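You operate a simulated robot arm through the tools that you are given. There is no shell and no other tool. Be economical: measure what you need, move in short steps, check, and stop when the job is done.

You are at the controls of a simulated two-armed robot. One attempt, no reset.

## Task
Pick up the purple wool with one hand, pass it to the other hand and put it on the top of the wooden table. Take the dated box with the latest date from the second shelf from the bottom of the short shelving and put it on the purple mat on the dairy shelf. Turn the freezer dial to -30. Put the grey strip on the top of the beige desk away on the orange mat. Pull the desk drawer open. Any order will do.

The check looks at the end state, three seconds after you hand in, the way a careful person would. Anything else that was tipped, shoved, dropped, spilled or broken makes it a failure.

## Robot
Two 6-joint arms with two-finger grippers on one trunk, on a base that drives. Base frame: it is fixed to the floor where the robot stands at the start and does not move with it; the origin is under the middle of the robot, x ahead of it, y to its left, z up; the surface under the hand at the start is at about z = 86. Lengths are in cm, angles in degrees, forces in N, time in s.
The left shoulder is at the start at [3, 17.8, 101.3], the right one opposite. With the tool pointing down near the work surface each hand reaches from about 42 to 84 cm from the robot's upright axis, wherever it stands, measured 20 degrees to its own side. Places, roughly: dated box [-425, -175, 75]; desk drawer [-350, 170, 70]; freezer dial [40, 160, 70]; grey strip (5x16x3 cm) [40, -70, 90]; orange mat (15x18 cm) [-410, -98, 76]; purple mat on the dairy shelf (15x20 cm) [-638, -162, 72]; purple wool (5x5x10 cm) [50, 20, 90]; top of the wooden table [-130, -30, 80]. Payload 2.54 kg a hand.
Tool frame (each hand has its own): the origin (TCP) lies between the finger pads and is the grasp point; the fingertips stand 3 cm ahead of it; z points along the fingers, y is the line along which they close. Largest opening 11.6 cm; the body of the gripper starts 9.5 cm behind the TCP.
Orientation is told as [roll, pitch, yaw] about the base's x, y, z axes, in that order, counted from this pose: with the fingers straight down and closing along the base's y, the tool's x points along the base's -x, its y along +y and its z along -z.

## Interface
- The arms move only by the tool move_arm. It takes "left_increments", "right_increments" or both (then of equal length, played together; a hand with none holds still); each is a list of rows, each a list of 7 numbers: the shift along the tool's x, y, z in units of 40 mm (1.0 is 40 mm), then the turn, a rotation vector about the tool's x, y, z in units of 6 degrees (1.0 is 6 degrees), then the opening, from 0 (shut) to 1 (fully open). In form: [[dx, dy, dz, wx, wy, wz, grip], ...]. A call has 1 to 12 rows; each row shifts and turns the commanded pose from where the row before left it, along the tool's axes as they then stand. A call with a number of a shift or a turn outside -1 to 1 is refused whole. Each row takes 0.2 s and may step no farther than 5 cm and 8.6 degrees from the row before; otherwise, or with a gripper value out of range, the whole call is refused. Where a pose cannot be reached the arm comes as near as it can. A force on the tool above 40 N (or 10 N above the force at the start of the call, whichever is more), or a blocked arm, ends the call early, and 0.2 s more pass. The fingers move at their own pace (about 15.3 cm/s each) and stop on an object; they squeeze with about 38 N. The grip force told is the motor's: it shows also when the fingers shut on nothing. Time passes only in rows, and 0.2 s behind the last, so rows that do not move let the fingers close. The reply holds the time, the measured pose of the TCP, the force on the tool along the base axes, the opening and the grip force, in the units named above and with some noise, with the torque about the TCP (base axes, N m) and any sound that the robot's microphone picked up.
- Cameras (640 x 400 px; columns grow to the right, rows downward): "scene" is now at [3.84, -1.84, 172.33]; the picture's right is [-0.25, -0.97, 0.00], its down [-0.82, 0.21, -0.53] and it looks along [0.51, -0.13, -0.85] (base axes); focal length 292 px, centre (320, 200). "left" rides on the left gripper at [6.9, 1.5, -12.2] in its tool frame; the picture's right is [-0.21, 0.98, 0.00], its down [-0.83, -0.18, -0.53] and it looks along [-0.52, -0.11, 0.85] (tool axes); focal length 251 px, centre (320, 200). "right" rides on the right gripper at [6.9, -1.5, -12.2] in its tool frame; the picture's right is [0.21, 0.98, 0.00], its down [-0.83, 0.18, -0.53] and it looks along [-0.52, 0.11, 0.85] (tool axes); focal length 251 px, centre (320, 200).
- get_image(camera): a new picture of that camera. No time passes.
- raise_lower(by): slides the trunk up (or, below 0, down) by that many cm; the arms and the scene camera ride with it, the base frame stays. It gives what a move gives, with no picture.
- base_move(legs): drives the robot by 1 to 6 legs, each [ahead, left, turn to the left] in cm, cm and degrees, along the robot's own axes; the way and the turn of a leg run together, so that a leg with both is an arc; at most 150 cm and 180 degrees a leg. The arms and the cameras ride along, it lands a little off, and it stops where it bumps. It gives what a move gives.
- aim_head(pan, tilt): turns the head with the scene camera to pan (to the left, within 143 degrees either way) and tilt (down, from -29 to 69), counted from straight ahead of the robot. It gives what a move gives.
- locate(camera, pixels): for up to 12 pixels [column, row] of the newest picture of that camera ("zoom" is the newest enlarged one), the place [x, y, z] in the base frame of the surface seen there, good to about 0.2 cm. No time passes.
- enlarge(camera, box): a new picture of the part [left, top, right, bottom] of that camera's present view, enlarged. No time passes.
- hand_in(): hands the job in; it is judged then, once.

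Go step by step. Measure first, check grasps and placings, and put right what went wrong. The budget is 110 turns and 88 pictures, counting those below and the enlarged ones. Unless the task says otherwise, let go and move clear before handing in, and close with one line.

The tools are called after ">>>" as name(argument=value, ...) on one line, values as JSON. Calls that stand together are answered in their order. move_arm: Moves the arms, as the interface text tells. Its arguments: {"type":"object","properties":{"left_increments":{"type":"array"},"right_increments":{"type":"array"}},"required":[]} The other tools are called the same way: raise_lower (by) slides the trunk up or down; base_move (legs) drives the base; aim_head (pan, tilt) turns the head that bears the scene camera; get_image (camera) takes a picture; locate (camera, pixels) gives the place of the surface under pixels of a picture; enlarge (camera, box) takes an enlarged picture of a part of a camera's view; hand_in () hands the job in.

At the start:

```text
time_s: 0.0
left_eef_pos: [46.45, 0.28, 113.59]
left_ee_rot: [0.0, 0.0, -0.1]
left_force: [0.2, 0.4, -0.9]
left_wrist_torque: [0.01, -0.02, 0.02]
left_gripper_width: 11.58
left_grip_force: 0.1
right_eef_pos: [36.83, -38.36, 112.07]
right_ee_rot: [0.0, 0.1, 0.0]
right_force: [0.7, 1.1, 0.4]
right_wrist_torque: [0.05, -0.02, -0.01]
right_gripper_width: 11.6
right_grip_force: 0.1
trunk travel left (down, up): [-22.5, 31.5]
robot x, y, heading: [-0.05, -0.3, 0.3]
head pan, tilt: [-14.4, 58.2]
```

scene: 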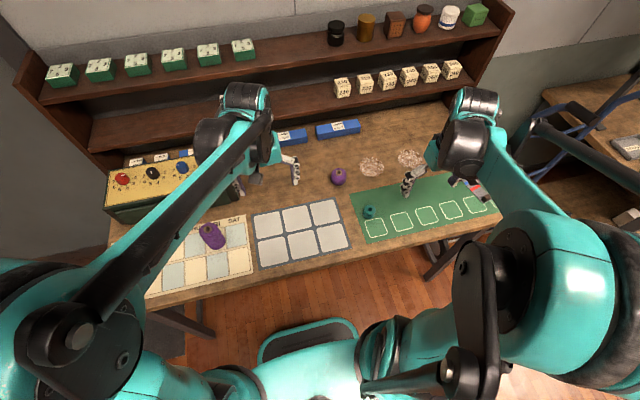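
right: 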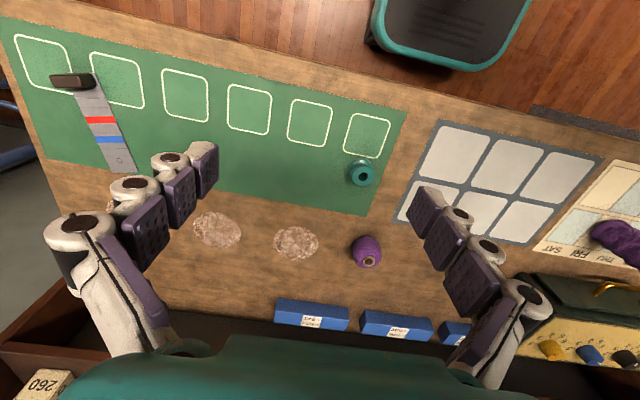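
left: 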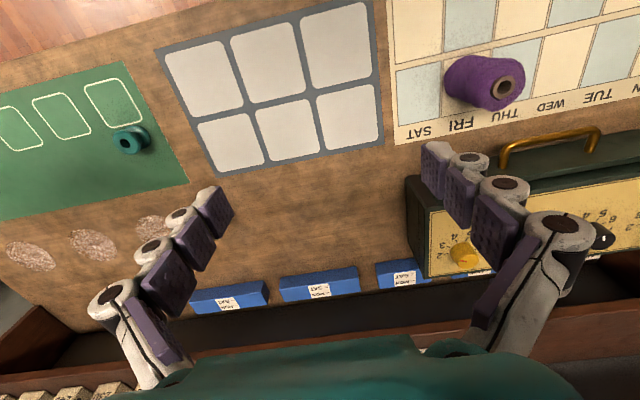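

The purple wool appears to lie on the calendar (scene 212,236), and a grey strip is on the green mat (right image 100,125). I'll measure these first.

>>> locate(camera="left", pixels=[[455, 80], [485, 85], [510, 88], [480, 60], [480, 105], [520, 100], [430, 100], [300, 150]])

>>> locate(camera="right", pixels=[[72, 82], [88, 100], [100, 120], [110, 140], [120, 165], [362, 175], [365, 250], [60, 82]])

>>> enlarge(camera="right", box=[20, 50, 180, 190])

>>> enlarge(camera="left", box=[400, 20, 580, 140])

>>> aim_head(pan=75, tilt=30)

>>> get_image(camera="scene")

```text
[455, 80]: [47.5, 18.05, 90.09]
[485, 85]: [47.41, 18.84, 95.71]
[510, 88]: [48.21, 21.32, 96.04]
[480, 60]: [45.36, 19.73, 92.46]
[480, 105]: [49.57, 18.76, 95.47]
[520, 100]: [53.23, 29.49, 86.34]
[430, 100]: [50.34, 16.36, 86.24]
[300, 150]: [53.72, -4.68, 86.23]
```

```text
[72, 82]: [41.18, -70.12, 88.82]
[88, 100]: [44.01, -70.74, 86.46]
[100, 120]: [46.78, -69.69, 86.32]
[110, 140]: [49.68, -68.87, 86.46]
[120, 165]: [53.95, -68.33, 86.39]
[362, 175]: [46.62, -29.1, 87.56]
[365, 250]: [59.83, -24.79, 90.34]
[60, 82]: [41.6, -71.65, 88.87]
```

```text
2.86 times, centred on (100, 120) of right
```

zoom: 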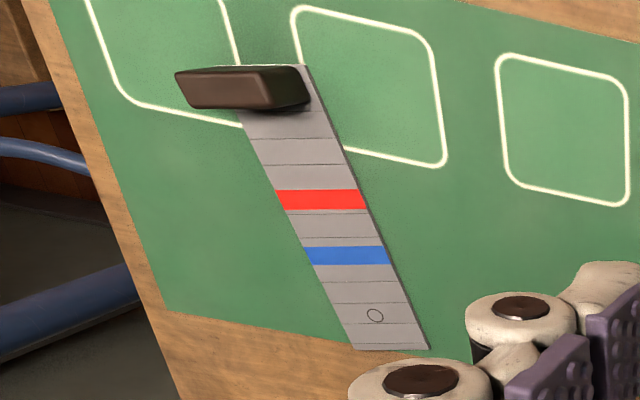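

```text
3.33 times, centred on (490, 80) of left
```

zoom: 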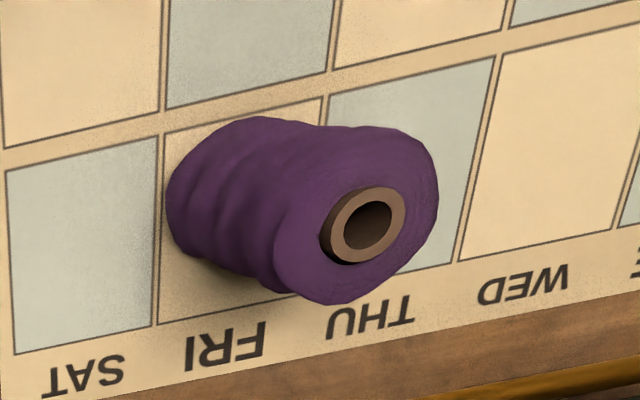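

```text
time_s: 1.6
left_eef_pos: [46.33, 0.26, 113.61]
left_ee_rot: [0.0, 0.0, -0.1]
left_force: [0.0, -0.5, -0.7]
left_wrist_torque: [-0.01, -0.01, 0.02]
left_gripper_width: 11.59
left_grip_force: 0.0
right_eef_pos: [36.85, -38.27, 112.23]
right_ee_rot: [0.0, 0.0, -0.1]
right_force: [-0.5, 0.6, 0.3]
right_wrist_torque: [-0.01, -0.01, -0.04]
right_gripper_width: 11.59
right_grip_force: 0.0
trunk travel left (down, up): [-22.5, 31.5]
robot x, y, heading: [-0.02, -0.09, 0.0]
head pan, tilt: [75.0, 30.0]
```

```text
82 pictures are left
```

scene: 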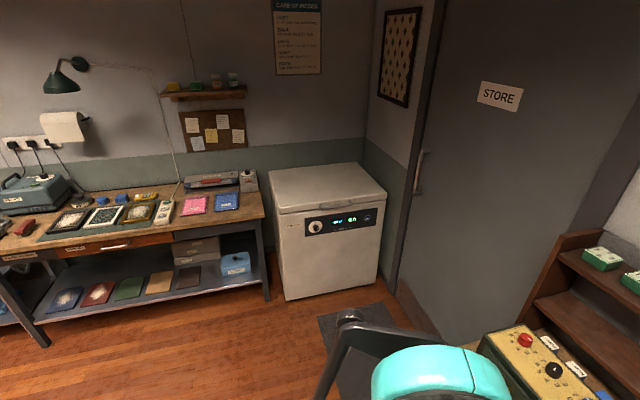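

The wool stands upright at about (48,20.5), and the strip has a dark handle bar at (41,-70,88.8). The freezer is left-ahead at scene (330,220); I'll look closer at its dial and look around.

>>> enlarge(camera="scene", box=[260, 160, 400, 300])

>>> locate(camera="scene", pixels=[[316, 227], [350, 220], [285, 290], [276, 200], [385, 195], [375, 275], [325, 170], [265, 285], [330, 230]])

>>> aim_head(pan=140, tilt=30)

>>> get_image(camera="scene")

>>> aim_head(pan=-140, tilt=25)

>>> get_image(camera="scene")

```text
2.86 times, centred on (330, 230) of scene
```

zoom: 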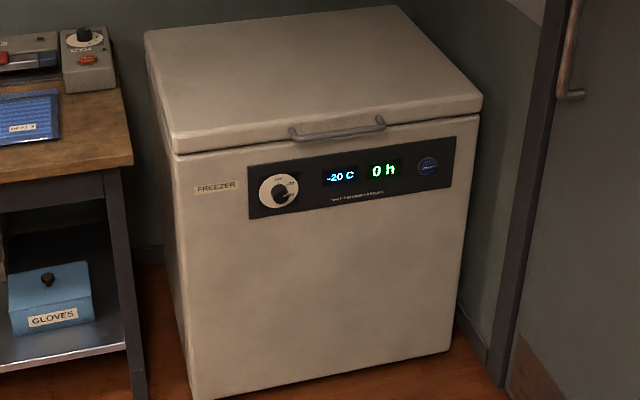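

```text
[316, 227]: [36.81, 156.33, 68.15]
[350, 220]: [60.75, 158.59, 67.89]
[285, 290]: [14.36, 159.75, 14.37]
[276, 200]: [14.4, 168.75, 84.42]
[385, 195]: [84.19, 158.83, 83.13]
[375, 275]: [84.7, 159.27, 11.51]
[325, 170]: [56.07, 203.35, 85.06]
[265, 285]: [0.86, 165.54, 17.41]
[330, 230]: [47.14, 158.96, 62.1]
```

```text
time_s: 3.0
left_eef_pos: [46.37, 0.37, 113.37]
left_ee_rot: [0.0, -0.1, -0.1]
left_force: [0.7, 0.3, 0.3]
left_wrist_torque: [0.0, -0.01, 0.0]
left_gripper_width: 11.62
left_grip_force: 0.1
right_eef_pos: [36.91, -38.29, 112.17]
right_ee_rot: [0.0, 0.0, 0.0]
right_force: [0.4, 0.6, -0.2]
right_wrist_torque: [-0.01, 0.03, -0.02]
right_gripper_width: 11.61
right_grip_force: 0.1
trunk travel left (down, up): [-22.5, 31.5]
robot x, y, heading: [-0.14, -0.04, -0.0]
head pan, tilt: [140.0, 30.0]
```

```text
80 pictures are left
```

scene: 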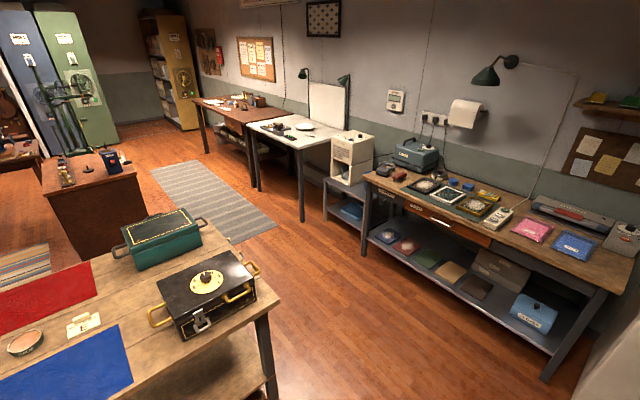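

```text
time_s: 6.9
left_eef_pos: [46.31, 0.4, 113.58]
left_ee_rot: [-0.1, 0.1, 0.0]
left_force: [-0.6, 0.7, 0.8]
left_wrist_torque: [0.0, 0.01, -0.02]
left_gripper_width: 11.61
left_grip_force: 0.1
right_eef_pos: [36.78, -38.37, 112.16]
right_ee_rot: [0.0, -0.1, 0.0]
right_force: [-0.5, -0.4, -0.9]
right_wrist_torque: [0.01, 0.0, 0.01]
right_gripper_width: 11.61
right_grip_force: 0.0
trunk travel left (down, up): [-22.5, 31.5]
robot x, y, heading: [-0.3, 0.05, -0.1]
head pan, tilt: [-140.0, 25.0]
```

```text
79 pictures are left
```

scene: 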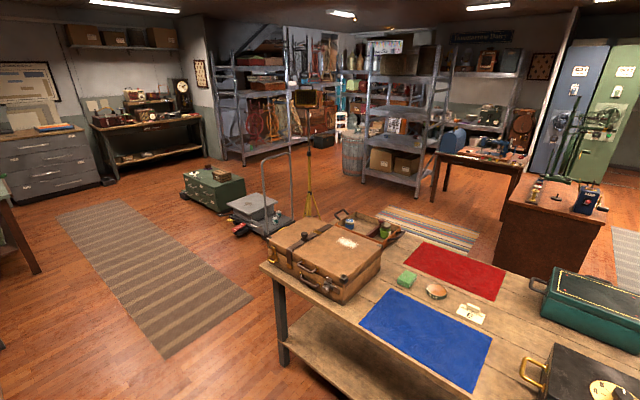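

The wooden table is behind the robot, with the red and blue cloths on it. I'll measure its edge and the bench's left end before driving to the freezer.

>>> locate(camera="scene", pixels=[[262, 262], [400, 320], [450, 395], [335, 265], [405, 280], [470, 315], [440, 345], [340, 320], [497, 285], [435, 292], [140, 300], [285, 355]])

>>> aim_head(pan=50, tilt=50)

>>> get_image(camera="scene")

```text
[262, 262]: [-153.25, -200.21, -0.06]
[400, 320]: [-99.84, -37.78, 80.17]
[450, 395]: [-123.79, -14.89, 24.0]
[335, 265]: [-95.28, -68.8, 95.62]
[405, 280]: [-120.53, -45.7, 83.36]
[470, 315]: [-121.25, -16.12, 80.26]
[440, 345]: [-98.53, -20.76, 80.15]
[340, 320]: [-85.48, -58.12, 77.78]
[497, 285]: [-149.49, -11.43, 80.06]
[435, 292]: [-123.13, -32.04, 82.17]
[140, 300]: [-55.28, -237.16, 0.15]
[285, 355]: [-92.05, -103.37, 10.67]
```

```text
time_s: 9.7
left_eef_pos: [46.36, 0.26, 113.52]
left_ee_rot: [-0.1, 0.1, 0.0]
left_force: [0.5, -0.6, -0.1]
left_wrist_torque: [-0.01, -0.01, -0.02]
left_gripper_width: 11.58
left_grip_force: 0.0
right_eef_pos: [36.86, -38.27, 112.22]
right_ee_rot: [0.1, 0.0, 0.0]
right_force: [-0.2, 0.0, -0.3]
right_wrist_torque: [0.0, -0.01, 0.01]
right_gripper_width: 11.61
right_grip_force: 0.0
trunk travel left (down, up): [-22.5, 31.5]
robot x, y, heading: [0.53, -0.34, 0.1]
head pan, tilt: [50.0, 50.0]
```

```text
78 pictures are left
```

scene: 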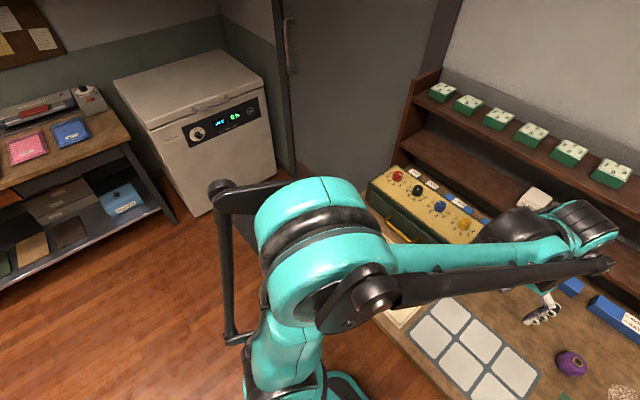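

The freezer is reachable from roughly (20,100) facing +y. I'll check the bench corner before driving.

>>> locate(camera="scene", pixels=[[400, 345], [398, 172], [370, 195], [440, 75], [90, 130], [125, 140], [160, 210], [445, 195], [290, 165]])

>>> base_move(legs=[[-5, 0, 0], [0, 0, 90], [85, 0, 0], [0, -18, 0]])

>>> aim_head(pan=-10, tilt=55)

>>> get_image(camera="scene")

```text
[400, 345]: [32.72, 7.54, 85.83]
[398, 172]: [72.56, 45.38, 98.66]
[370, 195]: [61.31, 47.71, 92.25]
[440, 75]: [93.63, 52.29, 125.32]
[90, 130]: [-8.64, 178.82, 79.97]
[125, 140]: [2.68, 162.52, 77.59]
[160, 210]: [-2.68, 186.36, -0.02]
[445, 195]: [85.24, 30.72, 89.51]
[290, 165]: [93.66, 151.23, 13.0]
```

```text
time_s: 19.6
left_eef_pos: [9.0, 130.7, 113.57]
left_ee_rot: [0.1, 0.1, 92.2]
left_force: [-0.4, -0.5, 0.3]
left_wrist_torque: [-0.02, 0.06, 0.0]
left_gripper_width: 11.6
left_grip_force: 0.2
right_eef_pos: [47.93, 122.63, 112.09]
right_ee_rot: [0.2, 0.1, 92.2]
right_force: [0.9, -0.2, -0.3]
right_wrist_torque: [0.0, 0.03, -0.03]
right_gripper_width: 11.62
right_grip_force: 0.0
trunk travel left (down, up): [-22.5, 31.5]
robot x, y, heading: [10.83, 84.45, 92.1]
head pan, tilt: [50.0, 50.0]
```

```text
time_s: 20.9
left_eef_pos: [8.83, 130.77, 113.52]
left_ee_rot: [0.0, 0.0, 92.3]
left_force: [0.1, 0.5, -0.3]
left_wrist_torque: [0.02, -0.01, -0.01]
left_gripper_width: 11.57
left_grip_force: 0.1
right_eef_pos: [47.8, 122.73, 112.2]
right_ee_rot: [0.0, 0.1, 92.3]
right_force: [0.5, -0.6, -0.2]
right_wrist_torque: [-0.02, 0.01, -0.01]
right_gripper_width: 11.59
right_grip_force: 0.0
trunk travel left (down, up): [-22.5, 31.5]
robot x, y, heading: [11.1, 84.34, 92.1]
head pan, tilt: [-10.0, 55.0]
```

```text
77 pictures are left
```

scene: 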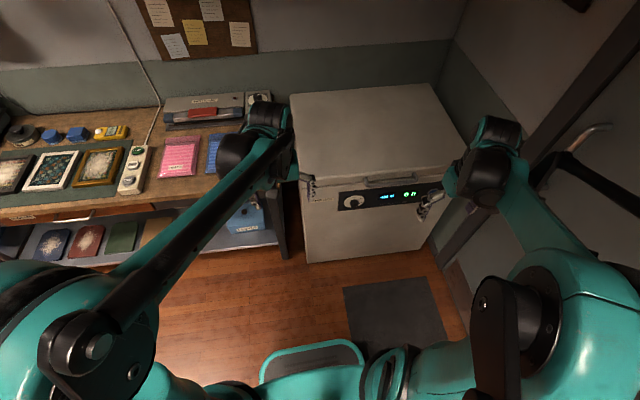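

The robot is at (11,84), facing the freezer. I'll lower the trunk, bring the right hand in front of the knob and turn the fingers level.

>>> raise_lower(by=-20)

>>> move_arm(right_increments=[[-0.8, 0.46, 0, 0, 0, 0, 1], [-0.8, 0.46, 0, 0, 0, 0, 1], [-0.8, 0.46, 0, 0, 0, 0, 1], [-0.8, 0.46, 0, 0, 0, 0, 1], [-0.8, 0.46, 0, 0, 0, 0, 1], [0, 0, 0, 0, -1, 0, 1], [0, 0, 0, 0, -1, 0, 1], [0, 0, 0, 0, -1, 0, 1], [0, 0, 0, 0, -1, 0, 0.6], [0, 0, 0, 0, -1, 0, 0.6], [0, 0, 0, 0, -1, 0, 0.6], [0, 0, 0, 0, -1, 0, 0.6]])

>>> move_arm(right_increments=[[0, 0, 0, 0, -1, 0, 0.6], [0, 0, 0, 0, -1, 0, 0.6], [0, 0, 0, 0, -1, 0, 0.6], [0, 0, 0, 0, -1, 0, 0.6], [0, 0, 0, 0, -1, 0, 0.6], [0, 0, 0, 0, -1, 0, 0.6], [0, 0, 0, 0, -1, 0, 0.6], [0, 0, 0, 0, -1, 0, 0.6]])

>>> get_image(camera="right")

>>> enlarge(camera="scene", box=[310, 170, 460, 260])

```text
time_s: 23.1
left_eef_pos: [8.87, 130.74, 93.51]
left_ee_rot: [-0.1, 0.0, 92.3]
left_force: [0.1, 0.2, -0.3]
left_wrist_torque: [0.02, -0.02, 0.04]
left_gripper_width: 11.61
left_grip_force: 0.1
right_eef_pos: [47.84, 122.7, 92.24]
right_ee_rot: [0.0, 0.1, 92.3]
right_force: [0.8, -0.4, -1.1]
right_wrist_torque: [0.01, 0.01, -0.02]
right_gripper_width: 11.64
right_grip_force: 0.0
trunk travel left (down, up): [-2.5, 51.5]
robot x, y, heading: [10.86, 84.28, 92.1]
head pan, tilt: [-10.0, 55.0]
```

```text
time_s: 25.7
left_eef_pos: [8.81, 130.77, 93.53]
left_ee_rot: [0.0, 0.0, 92.3]
left_force: [-0.7, 0.6, 0.6]
left_wrist_torque: [0.02, -0.01, 0.0]
left_gripper_width: 11.61
left_grip_force: 0.1
right_eef_pos: [37.98, 138.24, 92.28]
right_ee_rot: [0.0, -42.1, 92.2]
right_force: [0.2, 0.5, 0.2]
right_wrist_torque: [0.01, 0.02, 0.0]
right_gripper_width: 6.93
right_grip_force: 0.0
trunk travel left (down, up): [-2.5, 51.5]
robot x, y, heading: [10.86, 84.27, 92.1]
head pan, tilt: [-10.0, 55.0]
```

```text
time_s: 27.5
left_eef_pos: [8.99, 130.81, 93.5]
left_ee_rot: [0.0, 0.0, 92.1]
left_force: [-0.8, -0.3, 0.6]
left_wrist_torque: [-0.02, -0.03, -0.01]
left_gripper_width: 11.59
left_grip_force: 0.1
right_eef_pos: [39.02, 140.46, 98.88]
right_ee_rot: [-14.2, -89.9, 106.5]
right_force: [-0.7, -0.5, 0.8]
right_wrist_torque: [-0.01, -0.01, 0.06]
right_gripper_width: 6.96
right_grip_force: 0.1
right hand out of reach, approached as far as the arm can: row 6, 7, 8
trunk travel left (down, up): [-2.5, 51.5]
robot x, y, heading: [11.1, 84.22, 92.2]
head pan, tilt: [-10.0, 55.0]
```

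```text
76 pictures are left
```

right: 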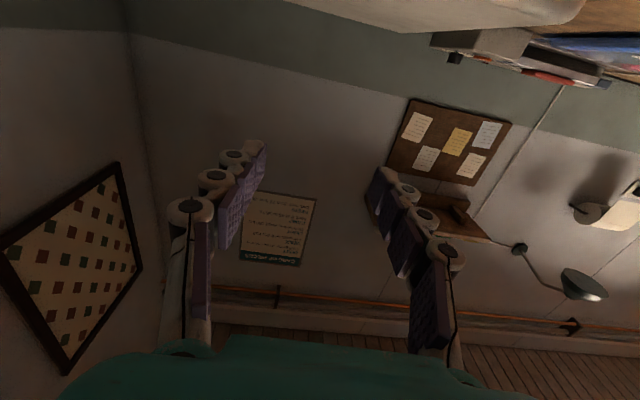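

```text
4.27 times, centred on (385, 215) of scene
```

zoom: 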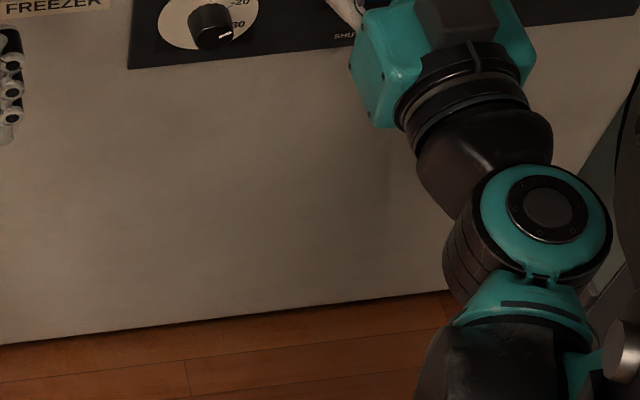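

Turning the fingers level at this height is at the edge of reach. I'll lower the hand, back the base up slightly and zoom on the dial.

>>> base_move(legs=[[-8, 0, 0]])

>>> move_arm(right_increments=[[0.8, 0, 0, 0, 0, 0, 0.5], [0.8, 0, 0, 0, 0, 0, 0.5], [0.8, 0, 0, 0, 0, 0, 0.5], [0.8, 0, 0, 0, 0, 0, 0.5], [0.8, 0, 0, 0, 0, 0, 0.5], [0.8, 0, 0, 0, 0, 0, 0.5], [0.8, 0, 0, 0, 0, 0, 0.5]])

>>> enlarge(camera="scene", box=[330, 170, 394, 210])

>>> get_image(camera="right")

```text
time_s: 28.5
left_eef_pos: [9.16, 122.68, 93.68]
left_ee_rot: [-0.1, -0.1, 92.2]
left_force: [-1.3, -0.2, 0.0]
left_wrist_torque: [0.06, -0.03, 0.0]
left_gripper_width: 11.59
left_grip_force: 0.1
right_eef_pos: [39.28, 132.42, 98.93]
right_ee_rot: [-1.0, -90.0, 93.2]
right_force: [0.1, -0.4, -0.2]
right_wrist_torque: [-0.02, -0.02, -0.04]
right_gripper_width: 6.98
right_grip_force: 0.0
trunk travel left (down, up): [-2.5, 51.5]
robot x, y, heading: [11.37, 76.23, 92.0]
head pan, tilt: [-10.0, 55.0]
```

```text
time_s: 30.1
left_eef_pos: [9.18, 122.62, 93.55]
left_ee_rot: [0.0, 0.0, 92.2]
left_force: [0.4, -0.8, -0.5]
left_wrist_torque: [-0.01, 0.03, 0.03]
left_gripper_width: 11.6
left_grip_force: 0.0
right_eef_pos: [42.36, 139.86, 94.44]
right_ee_rot: [3.5, -89.8, 88.7]
right_force: [-0.4, -0.4, -0.4]
right_wrist_torque: [0.02, -0.02, 0.0]
right_gripper_width: 5.81
right_grip_force: 0.0
right hand out of reach, approached as far as the arm can: row 1, 2, 3, 4, 5, 6, 7
trunk travel left (down, up): [-2.5, 51.5]
robot x, y, heading: [11.52, 76.05, 92.3]
head pan, tilt: [-10.0, 55.0]
```

```text
10.00 times, centred on (362, 190) of scene
```

zoom: 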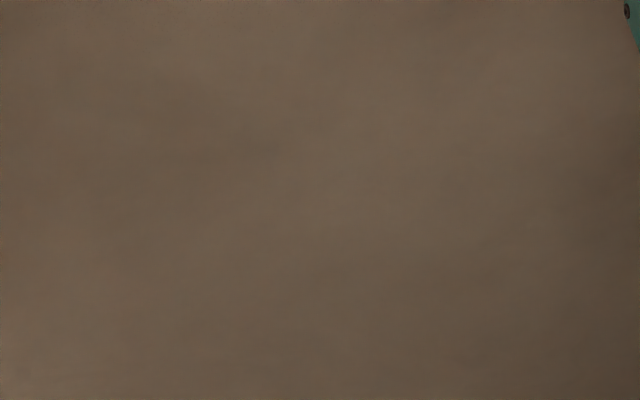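

```text
73 pictures are left
```

right: 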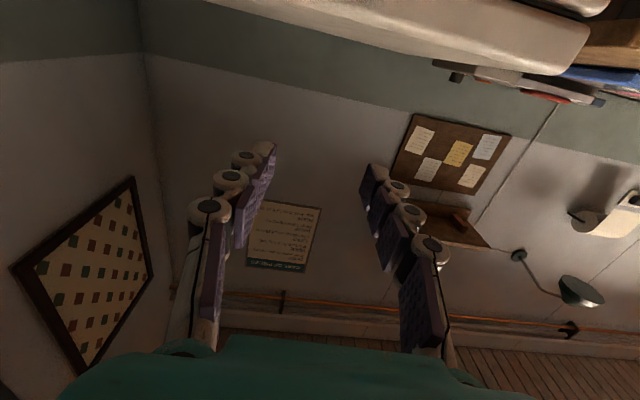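

The level posture is near a limit when low. I'll take a scene picture to see the arm and dial.

>>> get_image(camera="scene")

>>> enlarge(camera="scene", box=[330, 125, 394, 165])

```text
72 pictures are left
```

scene: 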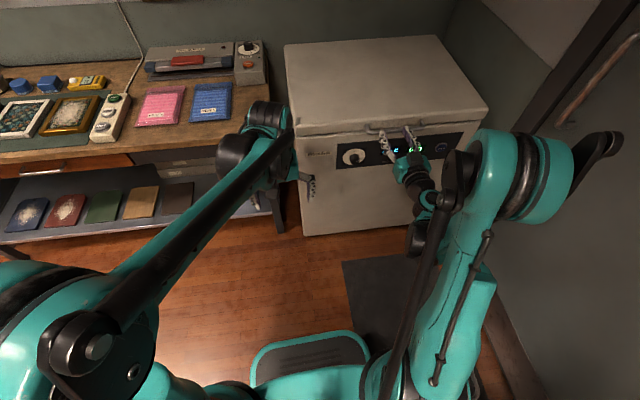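

```text
10.00 times, centred on (362, 145) of scene
```

zoom: 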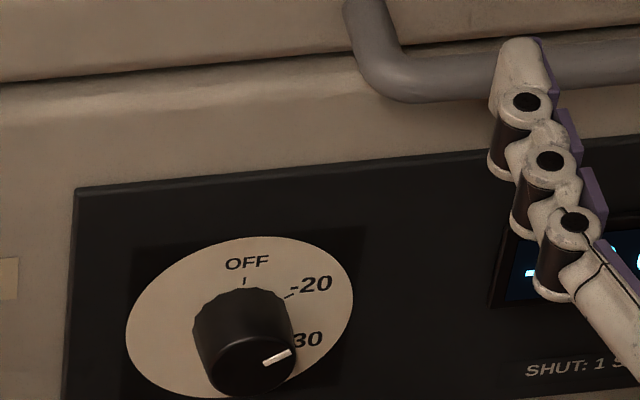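

Knob view: OFF is at 0°, -20 at about 60° (pointer there now) and -30 at about 120°, so it needs a 60° clockwise turn. I'll back up a little more so the arm can reach low and level.

>>> base_move(legs=[[-9, 0, 0]])

>>> raise_lower(by=-2.4)

>>> move_arm(right_increments=[[0, 0.4, 1, 0, 0, 0, 0.5], [0, 0.4, 1, 0, 0, 0, 0.5], [0, 0.4, 1, 0, 0, 0, 0.5], [0.8, 0, 0, 0, 0, 0, 0.5], [0.8, 0, 0, 0, 0, 0, 0.5], [0.8, 0, 0, 0, 0, 0, 0.5], [0.8, 0, 0, 0, 0, 0, 0.5], [0.8, 0, 0, 0, 0, 0, 0.5]])

>>> locate(camera="zoom", pixels=[[250, 365], [195, 325], [290, 325], [245, 300], [160, 310], [345, 290], [240, 245]])

```text
time_s: 31.2
left_eef_pos: [8.83, 113.98, 93.53]
left_ee_rot: [0.0, 0.2, 91.2]
left_force: [-0.6, 0.4, 0.5]
left_wrist_torque: [-0.13, 0.02, 0.02]
left_gripper_width: 11.59
left_grip_force: 0.0
right_eef_pos: [42.55, 130.5, 94.55]
right_ee_rot: [-10.8, -89.7, 102.0]
right_force: [0.2, -0.4, 0.0]
right_wrist_torque: [-0.05, 0.0, 0.01]
right_gripper_width: 5.81
right_grip_force: 0.0
trunk travel left (down, up): [-2.5, 51.5]
robot x, y, heading: [10.12, 66.95, 91.5]
head pan, tilt: [-10.0, 55.0]
```

```text
time_s: 31.9
left_eef_pos: [9.02, 113.81, 91.23]
left_ee_rot: [0.1, -0.1, 91.1]
left_force: [0.0, 0.3, 0.5]
left_wrist_torque: [0.07, -0.02, -0.01]
left_gripper_width: 11.59
left_grip_force: 0.0
right_eef_pos: [42.57, 130.33, 92.04]
right_ee_rot: [1.0, -89.9, 90.3]
right_force: [0.3, -0.4, 0.2]
right_wrist_torque: [0.0, 0.05, -0.02]
right_gripper_width: 5.8
right_grip_force: 0.0
trunk travel left (down, up): [-0.1, 53.9]
robot x, y, heading: [10.27, 67.51, 91.4]
head pan, tilt: [-10.0, 55.0]
```

```text
time_s: 33.7
left_eef_pos: [9.14, 113.88, 91.13]
left_ee_rot: [0.1, 0.0, 91.3]
left_force: [-0.2, 0.0, 0.2]
left_wrist_torque: [0.0, 0.0, 0.0]
left_gripper_width: 11.59
left_grip_force: 0.0
right_eef_pos: [38.1, 144.35, 76.95]
right_ee_rot: [4.6, -89.8, 86.7]
right_force: [-0.1, 0.6, -0.3]
right_wrist_torque: [0.02, 0.02, 0.02]
right_gripper_width: 5.83
right_grip_force: 0.1
right hand out of reach, approached as far as the arm can: row 7, 8
trunk travel left (down, up): [-0.1, 53.9]
robot x, y, heading: [10.42, 67.22, 91.2]
head pan, tilt: [-10.0, 55.0]
```

```text
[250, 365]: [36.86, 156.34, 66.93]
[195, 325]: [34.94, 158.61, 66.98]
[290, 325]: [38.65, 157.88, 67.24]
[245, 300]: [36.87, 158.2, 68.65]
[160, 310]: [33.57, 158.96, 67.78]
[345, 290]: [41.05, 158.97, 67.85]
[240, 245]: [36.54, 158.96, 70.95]
```

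Knob centre is (36.85, ~156.3–159, 66.9) with radius 1.9. I'll go a bit forward, then down to its height.

>>> move_arm(right_increments=[[0, 0, 0.6, 0, 0, 0, 0.55], [0, 0.1, 0.55, 0, 0, 0, 0.55], [0.6, 0.1, 0, 0, 0, 0, 0.55], [0.6, 0.1, 0, 0, 0, 0, 0.55], [0.6, 0, 0, 0, 0, 0, 0.55], [0.6, 0, 0, 0, 0, 0, 0.55]])

>>> get_image(camera="scene")

```text
time_s: 35.1
left_eef_pos: [9.06, 113.82, 91.16]
left_ee_rot: [0.0, 0.1, 91.3]
left_force: [0.0, 0.6, -0.1]
left_wrist_torque: [-0.02, -0.01, -0.02]
left_gripper_width: 11.61
left_grip_force: 0.0
right_eef_pos: [36.88, 148.57, 67.55]
right_ee_rot: [-2.5, -89.7, 93.7]
right_force: [0.0, -0.4, -0.1]
right_wrist_torque: [-0.01, 0.02, 0.01]
right_gripper_width: 6.38
right_grip_force: 0.1
trunk travel left (down, up): [-0.1, 53.9]
robot x, y, heading: [10.41, 67.34, 91.2]
head pan, tilt: [-10.0, 55.0]
```

```text
70 pictures are left
```

scene: 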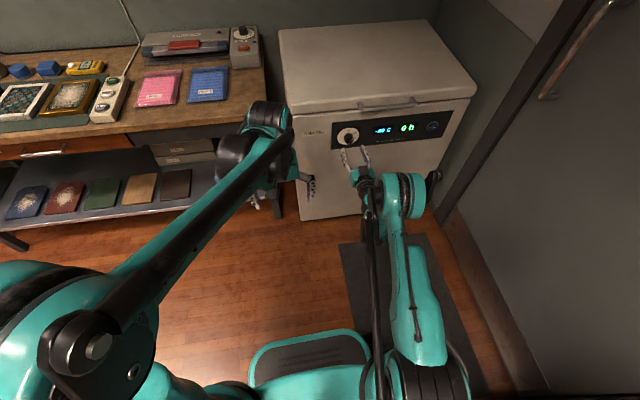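

The hand is aligned, about 0.6 too high. I'll pre-roll -30°, advance, close on the knob and check.

>>> move_arm(right_increments=[[0.15, 0, 0, 0, 0, -1, 0.55], [0, 0, 0, 0, 0, -1, 0.55], [0, 0, 0, 0, 0, -1, 0.55], [0, 0, 0, 0, 0, -1, 0.55], [0, 0, 0, 0, 0, -1, 0.55], [0, 0, 0.55, 0, 0, 0, 0.55], [0, 0, 0.5, 0, 0, 0, 0.55], [0, 0, 0.5, 0, 0, 0, 0.55]])

>>> enlarge(camera="scene", box=[310, 110, 406, 170])

>>> get_image(camera="right")

```text
time_s: 36.9
left_eef_pos: [9.12, 113.89, 91.07]
left_ee_rot: [0.0, 0.0, 91.2]
left_force: [-0.6, -0.4, -0.3]
left_wrist_torque: [-0.04, -0.03, -0.02]
left_gripper_width: 11.6
left_grip_force: 0.0
right_eef_pos: [36.35, 153.67, 69.62]
right_ee_rot: [-89.5, -59.9, -179.3]
right_force: [-1.5, 0.1, 0.4]
right_wrist_torque: [0.02, -0.02, -0.04]
right_gripper_width: 6.37
right_grip_force: 0.0
right hand out of reach, approached as far as the arm can: row 1, 6, 7, 8
trunk travel left (down, up): [-0.1, 53.9]
robot x, y, heading: [10.36, 67.57, 91.1]
head pan, tilt: [-10.0, 55.0]
```

```text
6.67 times, centred on (358, 140) of scene
```

zoom: 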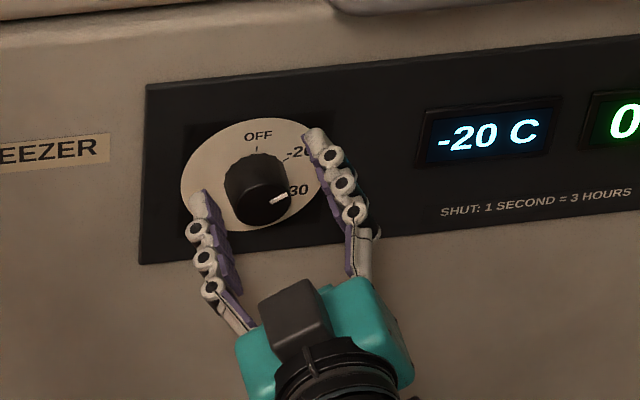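

```text
68 pictures are left
```

right: 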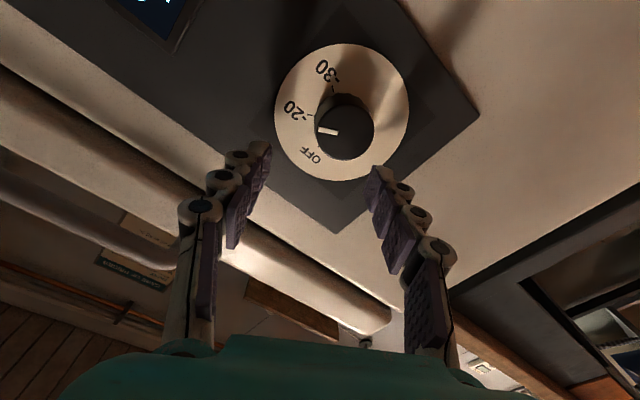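

The hand straddles the knob but is short and 2.7 too high because of the reach limit. I'll back the base up 5 cm and try extending again to see which limit it is.

>>> base_move(legs=[[-6, 0, 0]])

>>> move_arm(right_increments=[[0.45, -0.27, 0, 0, 0, 0, 0.55], [0, 0, 0, 0, 0, 0, 0.55]])

```text
time_s: 37.9
left_eef_pos: [9.22, 107.75, 91.1]
left_ee_rot: [0.0, -0.1, 91.1]
left_force: [0.3, -0.7, -0.7]
left_wrist_torque: [0.0, -0.02, 0.02]
left_gripper_width: 11.59
left_grip_force: 0.0
right_eef_pos: [36.63, 147.64, 69.72]
right_ee_rot: [-89.6, -60.0, -179.2]
right_force: [-0.2, -1.4, 0.2]
right_wrist_torque: [-0.04, -0.01, -0.01]
right_gripper_width: 6.37
right_grip_force: 0.1
trunk travel left (down, up): [-0.1, 53.9]
robot x, y, heading: [9.94, 61.62, 91.2]
head pan, tilt: [-10.0, 55.0]
```

```text
time_s: 38.5
left_eef_pos: [9.17, 107.86, 91.14]
left_ee_rot: [0.1, 0.0, 91.2]
left_force: [0.3, 0.7, -0.8]
left_wrist_torque: [-0.02, 0.05, -0.01]
left_gripper_width: 11.58
left_grip_force: 0.0
right_eef_pos: [38.32, 147.39, 69.52]
right_ee_rot: [-89.2, -60.0, -179.5]
right_force: [-0.3, -0.5, -0.3]
right_wrist_torque: [0.0, 0.02, -0.01]
right_gripper_width: 6.36
right_grip_force: 0.0
right hand out of reach, approached as far as the arm can: row 1
trunk travel left (down, up): [-0.1, 53.9]
robot x, y, heading: [10.15, 61.52, 91.4]
head pan, tilt: [-10.0, 55.0]
```

My sideways component was off; straight down is +0.87x, +0.5y here. I'll try extending forward while going down.

>>> move_arm(right_increments=[[0, 0, 0.5, 0, 0, 0, 0.55], [0.2, 0.55, 0, 0, 0, 0, 0.55], [0.3, 0.15, 0, 0, 0, 0, 0.55], [0, 0, 0, 0, 0, 0, 0.55]])

```text
time_s: 39.5
left_eef_pos: [9.26, 107.73, 91.24]
left_ee_rot: [0.0, 0.0, 91.1]
left_force: [0.5, -0.2, 0.2]
left_wrist_torque: [0.04, -0.01, -0.01]
left_gripper_width: 11.61
left_grip_force: 0.0
right_eef_pos: [36.6, 147.63, 69.55]
right_ee_rot: [-89.0, -60.0, -179.6]
right_force: [0.8, -0.5, -0.7]
right_wrist_torque: [0.02, 0.02, 0.01]
right_gripper_width: 6.38
right_grip_force: 0.1
right hand out of reach, approached as far as the arm can: row 1, 2, 3
trunk travel left (down, up): [-0.1, 53.9]
robot x, y, heading: [10.63, 61.33, 91.1]
head pan, tilt: [-10.0, 55.0]
```

Extending is what's limited (about 86 from the axis), so I should come closer. I'll retract the hand 6 cm, lower it to knob height and drive forward 10.

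>>> move_arm(right_increments=[[0, 0, -0.8, 0, 0, 0, 0.55], [0, 0, -0.7, 0, 0, 0, 0.55], [0.3, 0.17, 0, 0, 0, 0, 0.55], [0.29, 0.15, 0, 0, 0, 0, 0.55], [0, 0, 0, 0, 0, 0, 0.55]])

>>> base_move(legs=[[9, 0, 0]])

```text
time_s: 40.7
left_eef_pos: [9.15, 107.93, 91.12]
left_ee_rot: [-0.1, -0.1, 91.1]
left_force: [-0.3, -0.6, -0.4]
left_wrist_torque: [-0.02, 0.04, -0.01]
left_gripper_width: 11.58
left_grip_force: 0.0
right_eef_pos: [37.02, 141.79, 67.41]
right_ee_rot: [-89.4, -60.0, -179.5]
right_force: [-0.1, 0.2, -0.4]
right_wrist_torque: [0.02, -0.01, -0.01]
right_gripper_width: 6.39
right_grip_force: 0.2
right hand out of reach, approached as far as the arm can: row 4
trunk travel left (down, up): [-0.1, 53.9]
robot x, y, heading: [10.49, 61.59, 91.3]
head pan, tilt: [-10.0, 55.0]
```

```text
time_s: 41.8
left_eef_pos: [9.12, 116.88, 91.05]
left_ee_rot: [0.0, 0.2, 91.0]
left_force: [0.2, -0.8, -1.1]
left_wrist_torque: [-0.09, 0.02, 0.02]
left_gripper_width: 11.61
left_grip_force: 0.1
right_eef_pos: [36.85, 150.79, 67.48]
right_ee_rot: [-89.4, -60.0, -179.5]
right_force: [-0.6, -0.2, -0.2]
right_wrist_torque: [0.02, -0.02, -0.02]
right_gripper_width: 6.4
right_grip_force: 0.0
trunk travel left (down, up): [-0.1, 53.9]
robot x, y, heading: [10.51, 70.55, 90.9]
head pan, tilt: [-10.0, 55.0]
```

Now lined up at (36.85,150.8,67.5). I'll nudge 0.5 down, go 4.2 forward and close.

>>> move_arm(right_increments=[[0.11, 0.06, 0, 0, 0, 0, 0.5], [0, 0, 0.5, 0, 0, 0, 0.5], [0, 0, 0.55, 0, 0, 0, 0.5], [0, 0, 0, 0, 0, 0, 0.5]])

>>> get_image(camera="right")

```text
time_s: 42.8
left_eef_pos: [8.99, 116.78, 91.14]
left_ee_rot: [0.1, 0.1, 91.1]
left_force: [0.6, 0.2, 0.0]
left_wrist_torque: [-0.01, 0.01, -0.01]
left_gripper_width: 11.61
left_grip_force: 0.1
right_eef_pos: [36.68, 154.29, 68.48]
right_ee_rot: [-89.2, -60.0, -179.5]
right_force: [1.2, -0.1, -0.1]
right_wrist_torque: [-0.03, 0.0, -0.03]
right_gripper_width: 5.79
right_grip_force: 0.0
right hand out of reach, approached as far as the arm can: row 1, 2, 3
trunk travel left (down, up): [-0.1, 53.9]
robot x, y, heading: [10.34, 70.26, 90.9]
head pan, tilt: [-10.0, 55.0]
```

```text
67 pictures are left
```

right: 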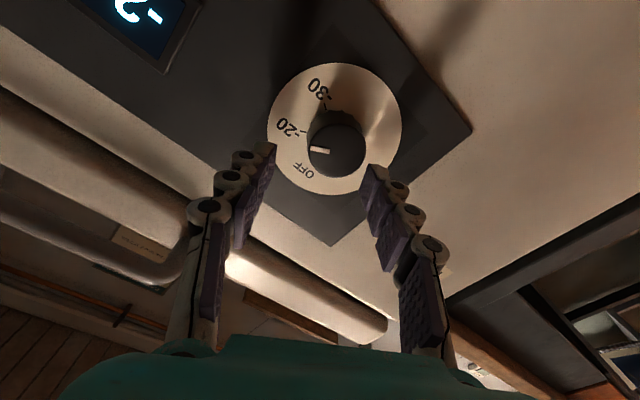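

The low limit blocks the last centimetre and a half. Tilting the fingers about 12° downward raises the wrist and should help. I'll retract, tilt, then approach.

>>> move_arm(right_increments=[[0, 0, -0.9, 0, 0, 0, 0.5], [0, 0, 0, -0.5, 0.87, 0, 0.5], [0, 0, 0, -0.5, 0.87, 0, 0.5], [0.3, 0.17, 0.07, 0, 0, 0, 0.5], [0, 0, 0, 0, 0, 0, 0.5]])

```text
time_s: 44.0
left_eef_pos: [9.15, 116.77, 91.09]
left_ee_rot: [-0.1, -0.1, 90.9]
left_force: [-0.1, -1.2, -0.5]
left_wrist_torque: [-0.03, 0.01, 0.02]
left_gripper_width: 11.59
left_grip_force: 0.0
right_eef_pos: [36.89, 150.85, 67.15]
right_ee_rot: [-66.3, -57.7, 160.7]
right_force: [0.2, 0.4, 0.1]
right_wrist_torque: [-0.01, 0.01, -0.02]
right_gripper_width: 5.79
right_grip_force: 0.0
trunk travel left (down, up): [-0.1, 53.9]
robot x, y, heading: [10.44, 70.32, 91.0]
head pan, tilt: [-10.0, 55.0]
```

Reachable now. I'll go forward 4.2.

>>> move_arm(right_increments=[[-0.095, -0.055, 0.515, 0, 0, 0, 0.5], [-0.095, -0.055, 0.515, 0, 0, 0, 0.5], [0, 0, 0, 0, 0, 0, 0.5]])

>>> get_image(camera="right")

```text
time_s: 44.8
left_eef_pos: [9.1, 116.83, 91.1]
left_ee_rot: [0.0, 0.0, 91.0]
left_force: [-0.4, -0.1, -0.1]
left_wrist_torque: [0.01, 0.05, -0.02]
left_gripper_width: 11.59
left_grip_force: 0.1
right_eef_pos: [36.92, 155.01, 67.02]
right_ee_rot: [-66.5, -57.8, 160.8]
right_force: [0.1, -0.2, -0.2]
right_wrist_torque: [0.0, 0.01, 0.0]
right_gripper_width: 5.82
right_grip_force: 0.2
trunk travel left (down, up): [-0.1, 53.9]
robot x, y, heading: [10.49, 70.27, 90.9]
head pan, tilt: [-10.0, 55.0]
```

```text
66 pictures are left
```

right: 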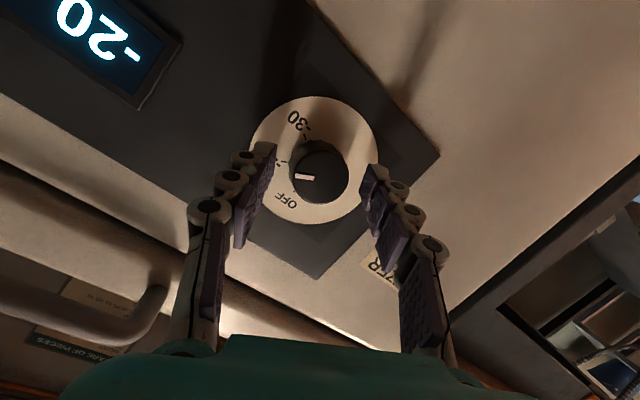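

Fingers straddle the knob. Closing, then turning 60° clockwise about the knob axis.

>>> move_arm(right_increments=[[0, 0, 0, 0, 0, 0, 0], [0, 0, 0, 0, 0, 0, 0], [0, 0, 0, 0, 0, 0, 0]])

>>> move_arm(right_increments=[[0, 0, 0, -0.18, -0.104, 0.978, 0], [0, 0, 0, -0.18, -0.104, 0.978, 0], [0, 0, 0, -0.18, -0.104, 0.978, 0], [0, 0, 0, -0.18, -0.104, 0.978, 0], [0, 0, 0, -0.18, -0.104, 0.978, 0], [0, 0, 0, -0.18, -0.104, 0.978, 0], [0, 0, 0, -0.18, -0.104, 0.978, 0], [0, 0, 0, -0.18, -0.104, 0.978, 0], [0, 0, 0, -0.18, -0.104, 0.978, 0], [0, 0, 0, -0.18, -0.104, 0.978, 0], [0, 0, 0, 0, 0, 0, 0]])

>>> get_image(camera="right")

>>> enlarge(camera="scene", box=[310, 100, 438, 180])

```text
time_s: 45.6
left_eef_pos: [9.13, 116.86, 91.15]
left_ee_rot: [0.0, 0.0, 91.0]
left_force: [0.4, 0.0, 0.0]
left_wrist_torque: [-0.01, -0.04, -0.02]
left_gripper_width: 11.62
left_grip_force: 0.1
right_eef_pos: [36.84, 155.02, 67.17]
right_ee_rot: [-66.3, -57.8, 160.8]
right_force: [2.0, -1.9, 0.6]
right_wrist_torque: [0.36, -0.02, -0.67]
right_gripper_width: 3.65
right_grip_force: 45.5
trunk travel left (down, up): [-0.1, 53.9]
robot x, y, heading: [10.3, 70.34, 90.8]
head pan, tilt: [-10.0, 55.0]
```

```text
time_s: 47.4
left_eef_pos: [9.23, 116.89, 91.13]
left_ee_rot: [0.0, 0.0, 91.0]
left_force: [-0.7, 0.9, 0.0]
left_wrist_torque: [-0.04, -0.04, 0.0]
left_gripper_width: 11.59
left_grip_force: 0.2
right_eef_pos: [37.09, 155.09, 67.1]
right_ee_rot: [62.2, -71.0, 36.0]
right_force: [3.6, -2.9, -6.5]
right_wrist_torque: [-0.39, -0.04, -0.7]
right_gripper_width: 3.65
right_grip_force: 44.8
trunk travel left (down, up): [-0.1, 53.9]
robot x, y, heading: [10.26, 70.32, 91.1]
head pan, tilt: [-10.0, 55.0]
stopped in row 8 (right hand): the force on the tool passed its limit at 41 N (the readings are from after the stop); the commanded pose is now the measured one
```

```text
65 pictures are left
```

right: 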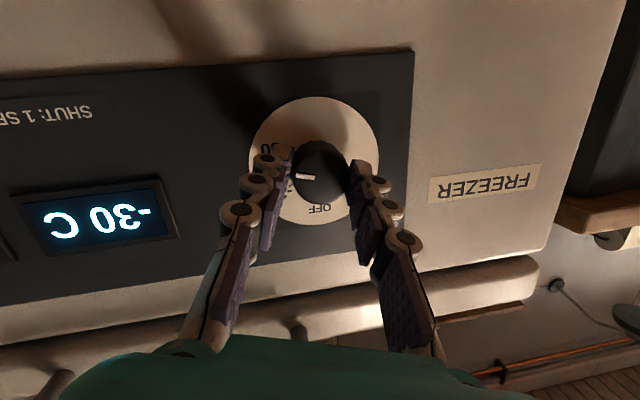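

```text
5.00 times, centred on (374, 140) of scene
```

zoom: 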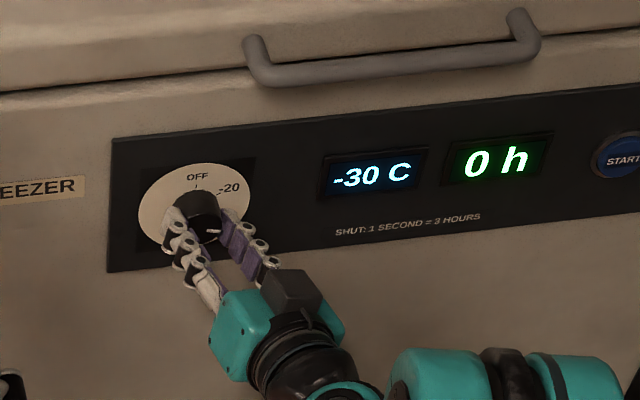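

The display reads -30 C. I'll release, retract and verify.

>>> move_arm(right_increments=[[0, 0, 0, 0, 0, 0, 0.5], [0, 0, 0, 0, 0, 0, 0.5], [0.05, 0, -0.7, 0, 0, 0, 0.5], [0.05, 0, -0.8, 0, 0, 0, 0.5], [0, 0, -0.8, 0, 0, 0, 0.5], [0, 0, -0.8, 0, 0, 0, 0.5]])

>>> enlarge(camera="scene", box=[310, 100, 438, 180])

```text
time_s: 48.8
left_eef_pos: [9.22, 116.8, 91.09]
left_ee_rot: [0.0, -0.1, 91.0]
left_force: [-0.6, -1.0, 0.2]
left_wrist_torque: [0.03, -0.03, 0.04]
left_gripper_width: 11.6
left_grip_force: 0.1
right_eef_pos: [39.95, 146.39, 69.86]
right_ee_rot: [62.3, -70.9, 36.2]
right_force: [0.2, 0.5, -0.3]
right_wrist_torque: [-0.04, 0.0, -0.01]
right_gripper_width: 5.79
right_grip_force: 0.1
right hand out of reach, approached as far as the arm can: row 5, 6
trunk travel left (down, up): [-0.1, 53.9]
robot x, y, heading: [10.3, 70.44, 90.9]
head pan, tilt: [-10.0, 55.0]
```

```text
5.00 times, centred on (374, 140) of scene
```

zoom: 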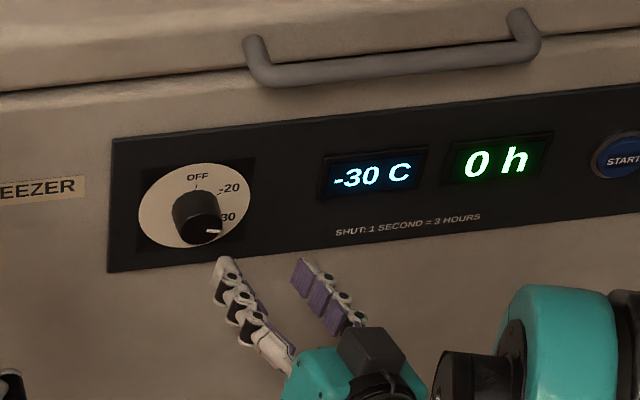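

The display reads -30. I'll check that the pointer sits on the mark using the hand camera.

>>> enlarge(camera="right", box=[200, 20, 440, 170])

>>> enlarge(camera="scene", box=[332, 130, 364, 150])

```text
2.67 times, centred on (320, 95) of right
```

zoom: 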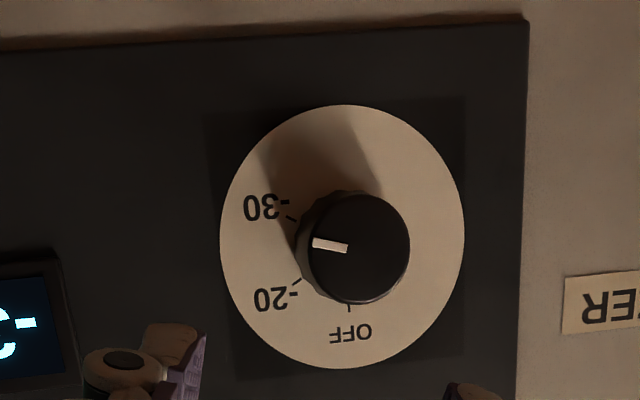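

```text
16.00 times, centred on (348, 140) of scene
```

zoom: 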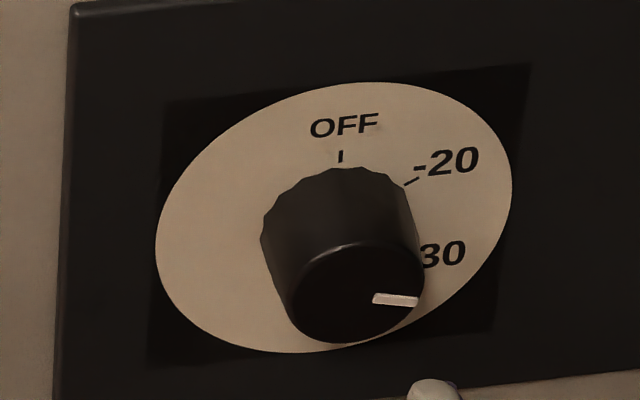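

The pointer is ~15° short of the -30 tick (pointer ~97°, tick ~113° in zoom). I'll re-engage and turn the rest.

>>> move_arm(right_increments=[[0.155, 0.1, 0.4, 0, 0, 0, 0.5], [0.155, 0.1, 0.4, 0, 0, 0, 0.5], [0.155, 0.11, 0.4, 0, 0, 0, 0.5], [0, 0, 0, 0, 0, 0, 0.5]])

```text
time_s: 49.8
left_eef_pos: [9.15, 116.78, 91.14]
left_ee_rot: [-0.1, 0.1, 90.9]
left_force: [-0.4, 0.4, -0.6]
left_wrist_torque: [0.01, 0.01, 0.0]
left_gripper_width: 11.62
left_grip_force: 0.0
right_eef_pos: [37.6, 150.75, 67.62]
right_ee_rot: [62.4, -71.1, 35.9]
right_force: [-0.6, -0.2, -0.6]
right_wrist_torque: [-0.03, -0.03, 0.0]
right_gripper_width: 5.82
right_grip_force: 0.1
trunk travel left (down, up): [-0.1, 53.9]
robot x, y, heading: [10.45, 70.11, 91.1]
head pan, tilt: [-10.0, 55.0]
```

Remaining offset is a pure advance of 4.3 along the tool. Re-grip and turn ~18°.

>>> move_arm(right_increments=[[0, 0, 0.55, 0, 0, 0, 0.5], [0, 0, 0.53, 0, 0, 0, 0.5], [0, 0, 0, 0, 0, 0, 0], [0, 0, 0, 0, 0, 0, 0], [0, 0, 0, 0, 0, 0, 0]])

>>> move_arm(right_increments=[[0, 0, 0, -0.18, -0.104, 0.978, 0], [0, 0, 0, -0.18, -0.104, 0.978, 0], [0, 0, 0, -0.18, -0.104, 0.978, 0], [0, 0, 0, 0, 0, 0, 0]])

>>> enlarge(camera="scene", box=[332, 130, 364, 150])

```text
time_s: 51.0
left_eef_pos: [9.29, 116.95, 91.13]
left_ee_rot: [0.1, 0.0, 91.0]
left_force: [0.3, 0.8, -0.5]
left_wrist_torque: [-0.03, 0.02, 0.01]
left_gripper_width: 11.58
left_grip_force: 0.1
right_eef_pos: [37.09, 155.0, 66.76]
right_ee_rot: [62.5, -71.0, 35.6]
right_force: [11.7, 2.0, -1.6]
right_wrist_torque: [-0.09, 0.0, -0.98]
right_gripper_width: 3.66
right_grip_force: 44.9
trunk travel left (down, up): [-0.1, 53.9]
robot x, y, heading: [10.29, 70.23, 90.6]
head pan, tilt: [-10.0, 55.0]
```

```text
time_s: 52.0
left_eef_pos: [9.37, 117.0, 91.02]
left_ee_rot: [0.1, 0.1, 91.0]
left_force: [0.9, -0.7, -0.2]
left_wrist_torque: [0.0, -0.01, 0.01]
left_gripper_width: 11.62
left_grip_force: 0.2
right_eef_pos: [37.1, 154.96, 66.91]
right_ee_rot: [80.0, -54.6, 19.7]
right_force: [19.1, 17.2, -16.4]
right_wrist_torque: [-0.41, -0.24, -0.97]
right_gripper_width: 3.62
right_grip_force: 44.5
trunk travel left (down, up): [-0.1, 53.9]
robot x, y, heading: [10.7, 70.16, 90.9]
head pan, tilt: [-10.0, 55.0]
```

```text
16.00 times, centred on (348, 140) of scene
```

zoom: 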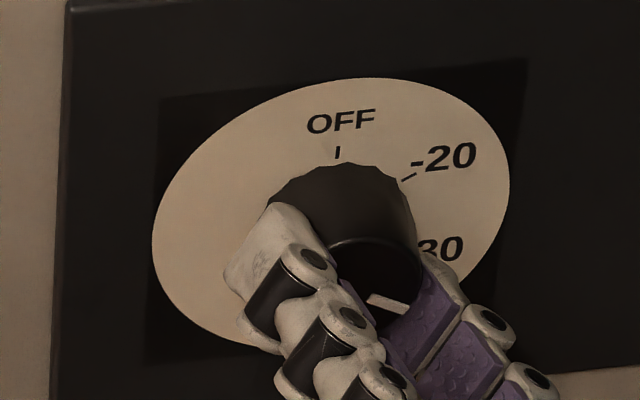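

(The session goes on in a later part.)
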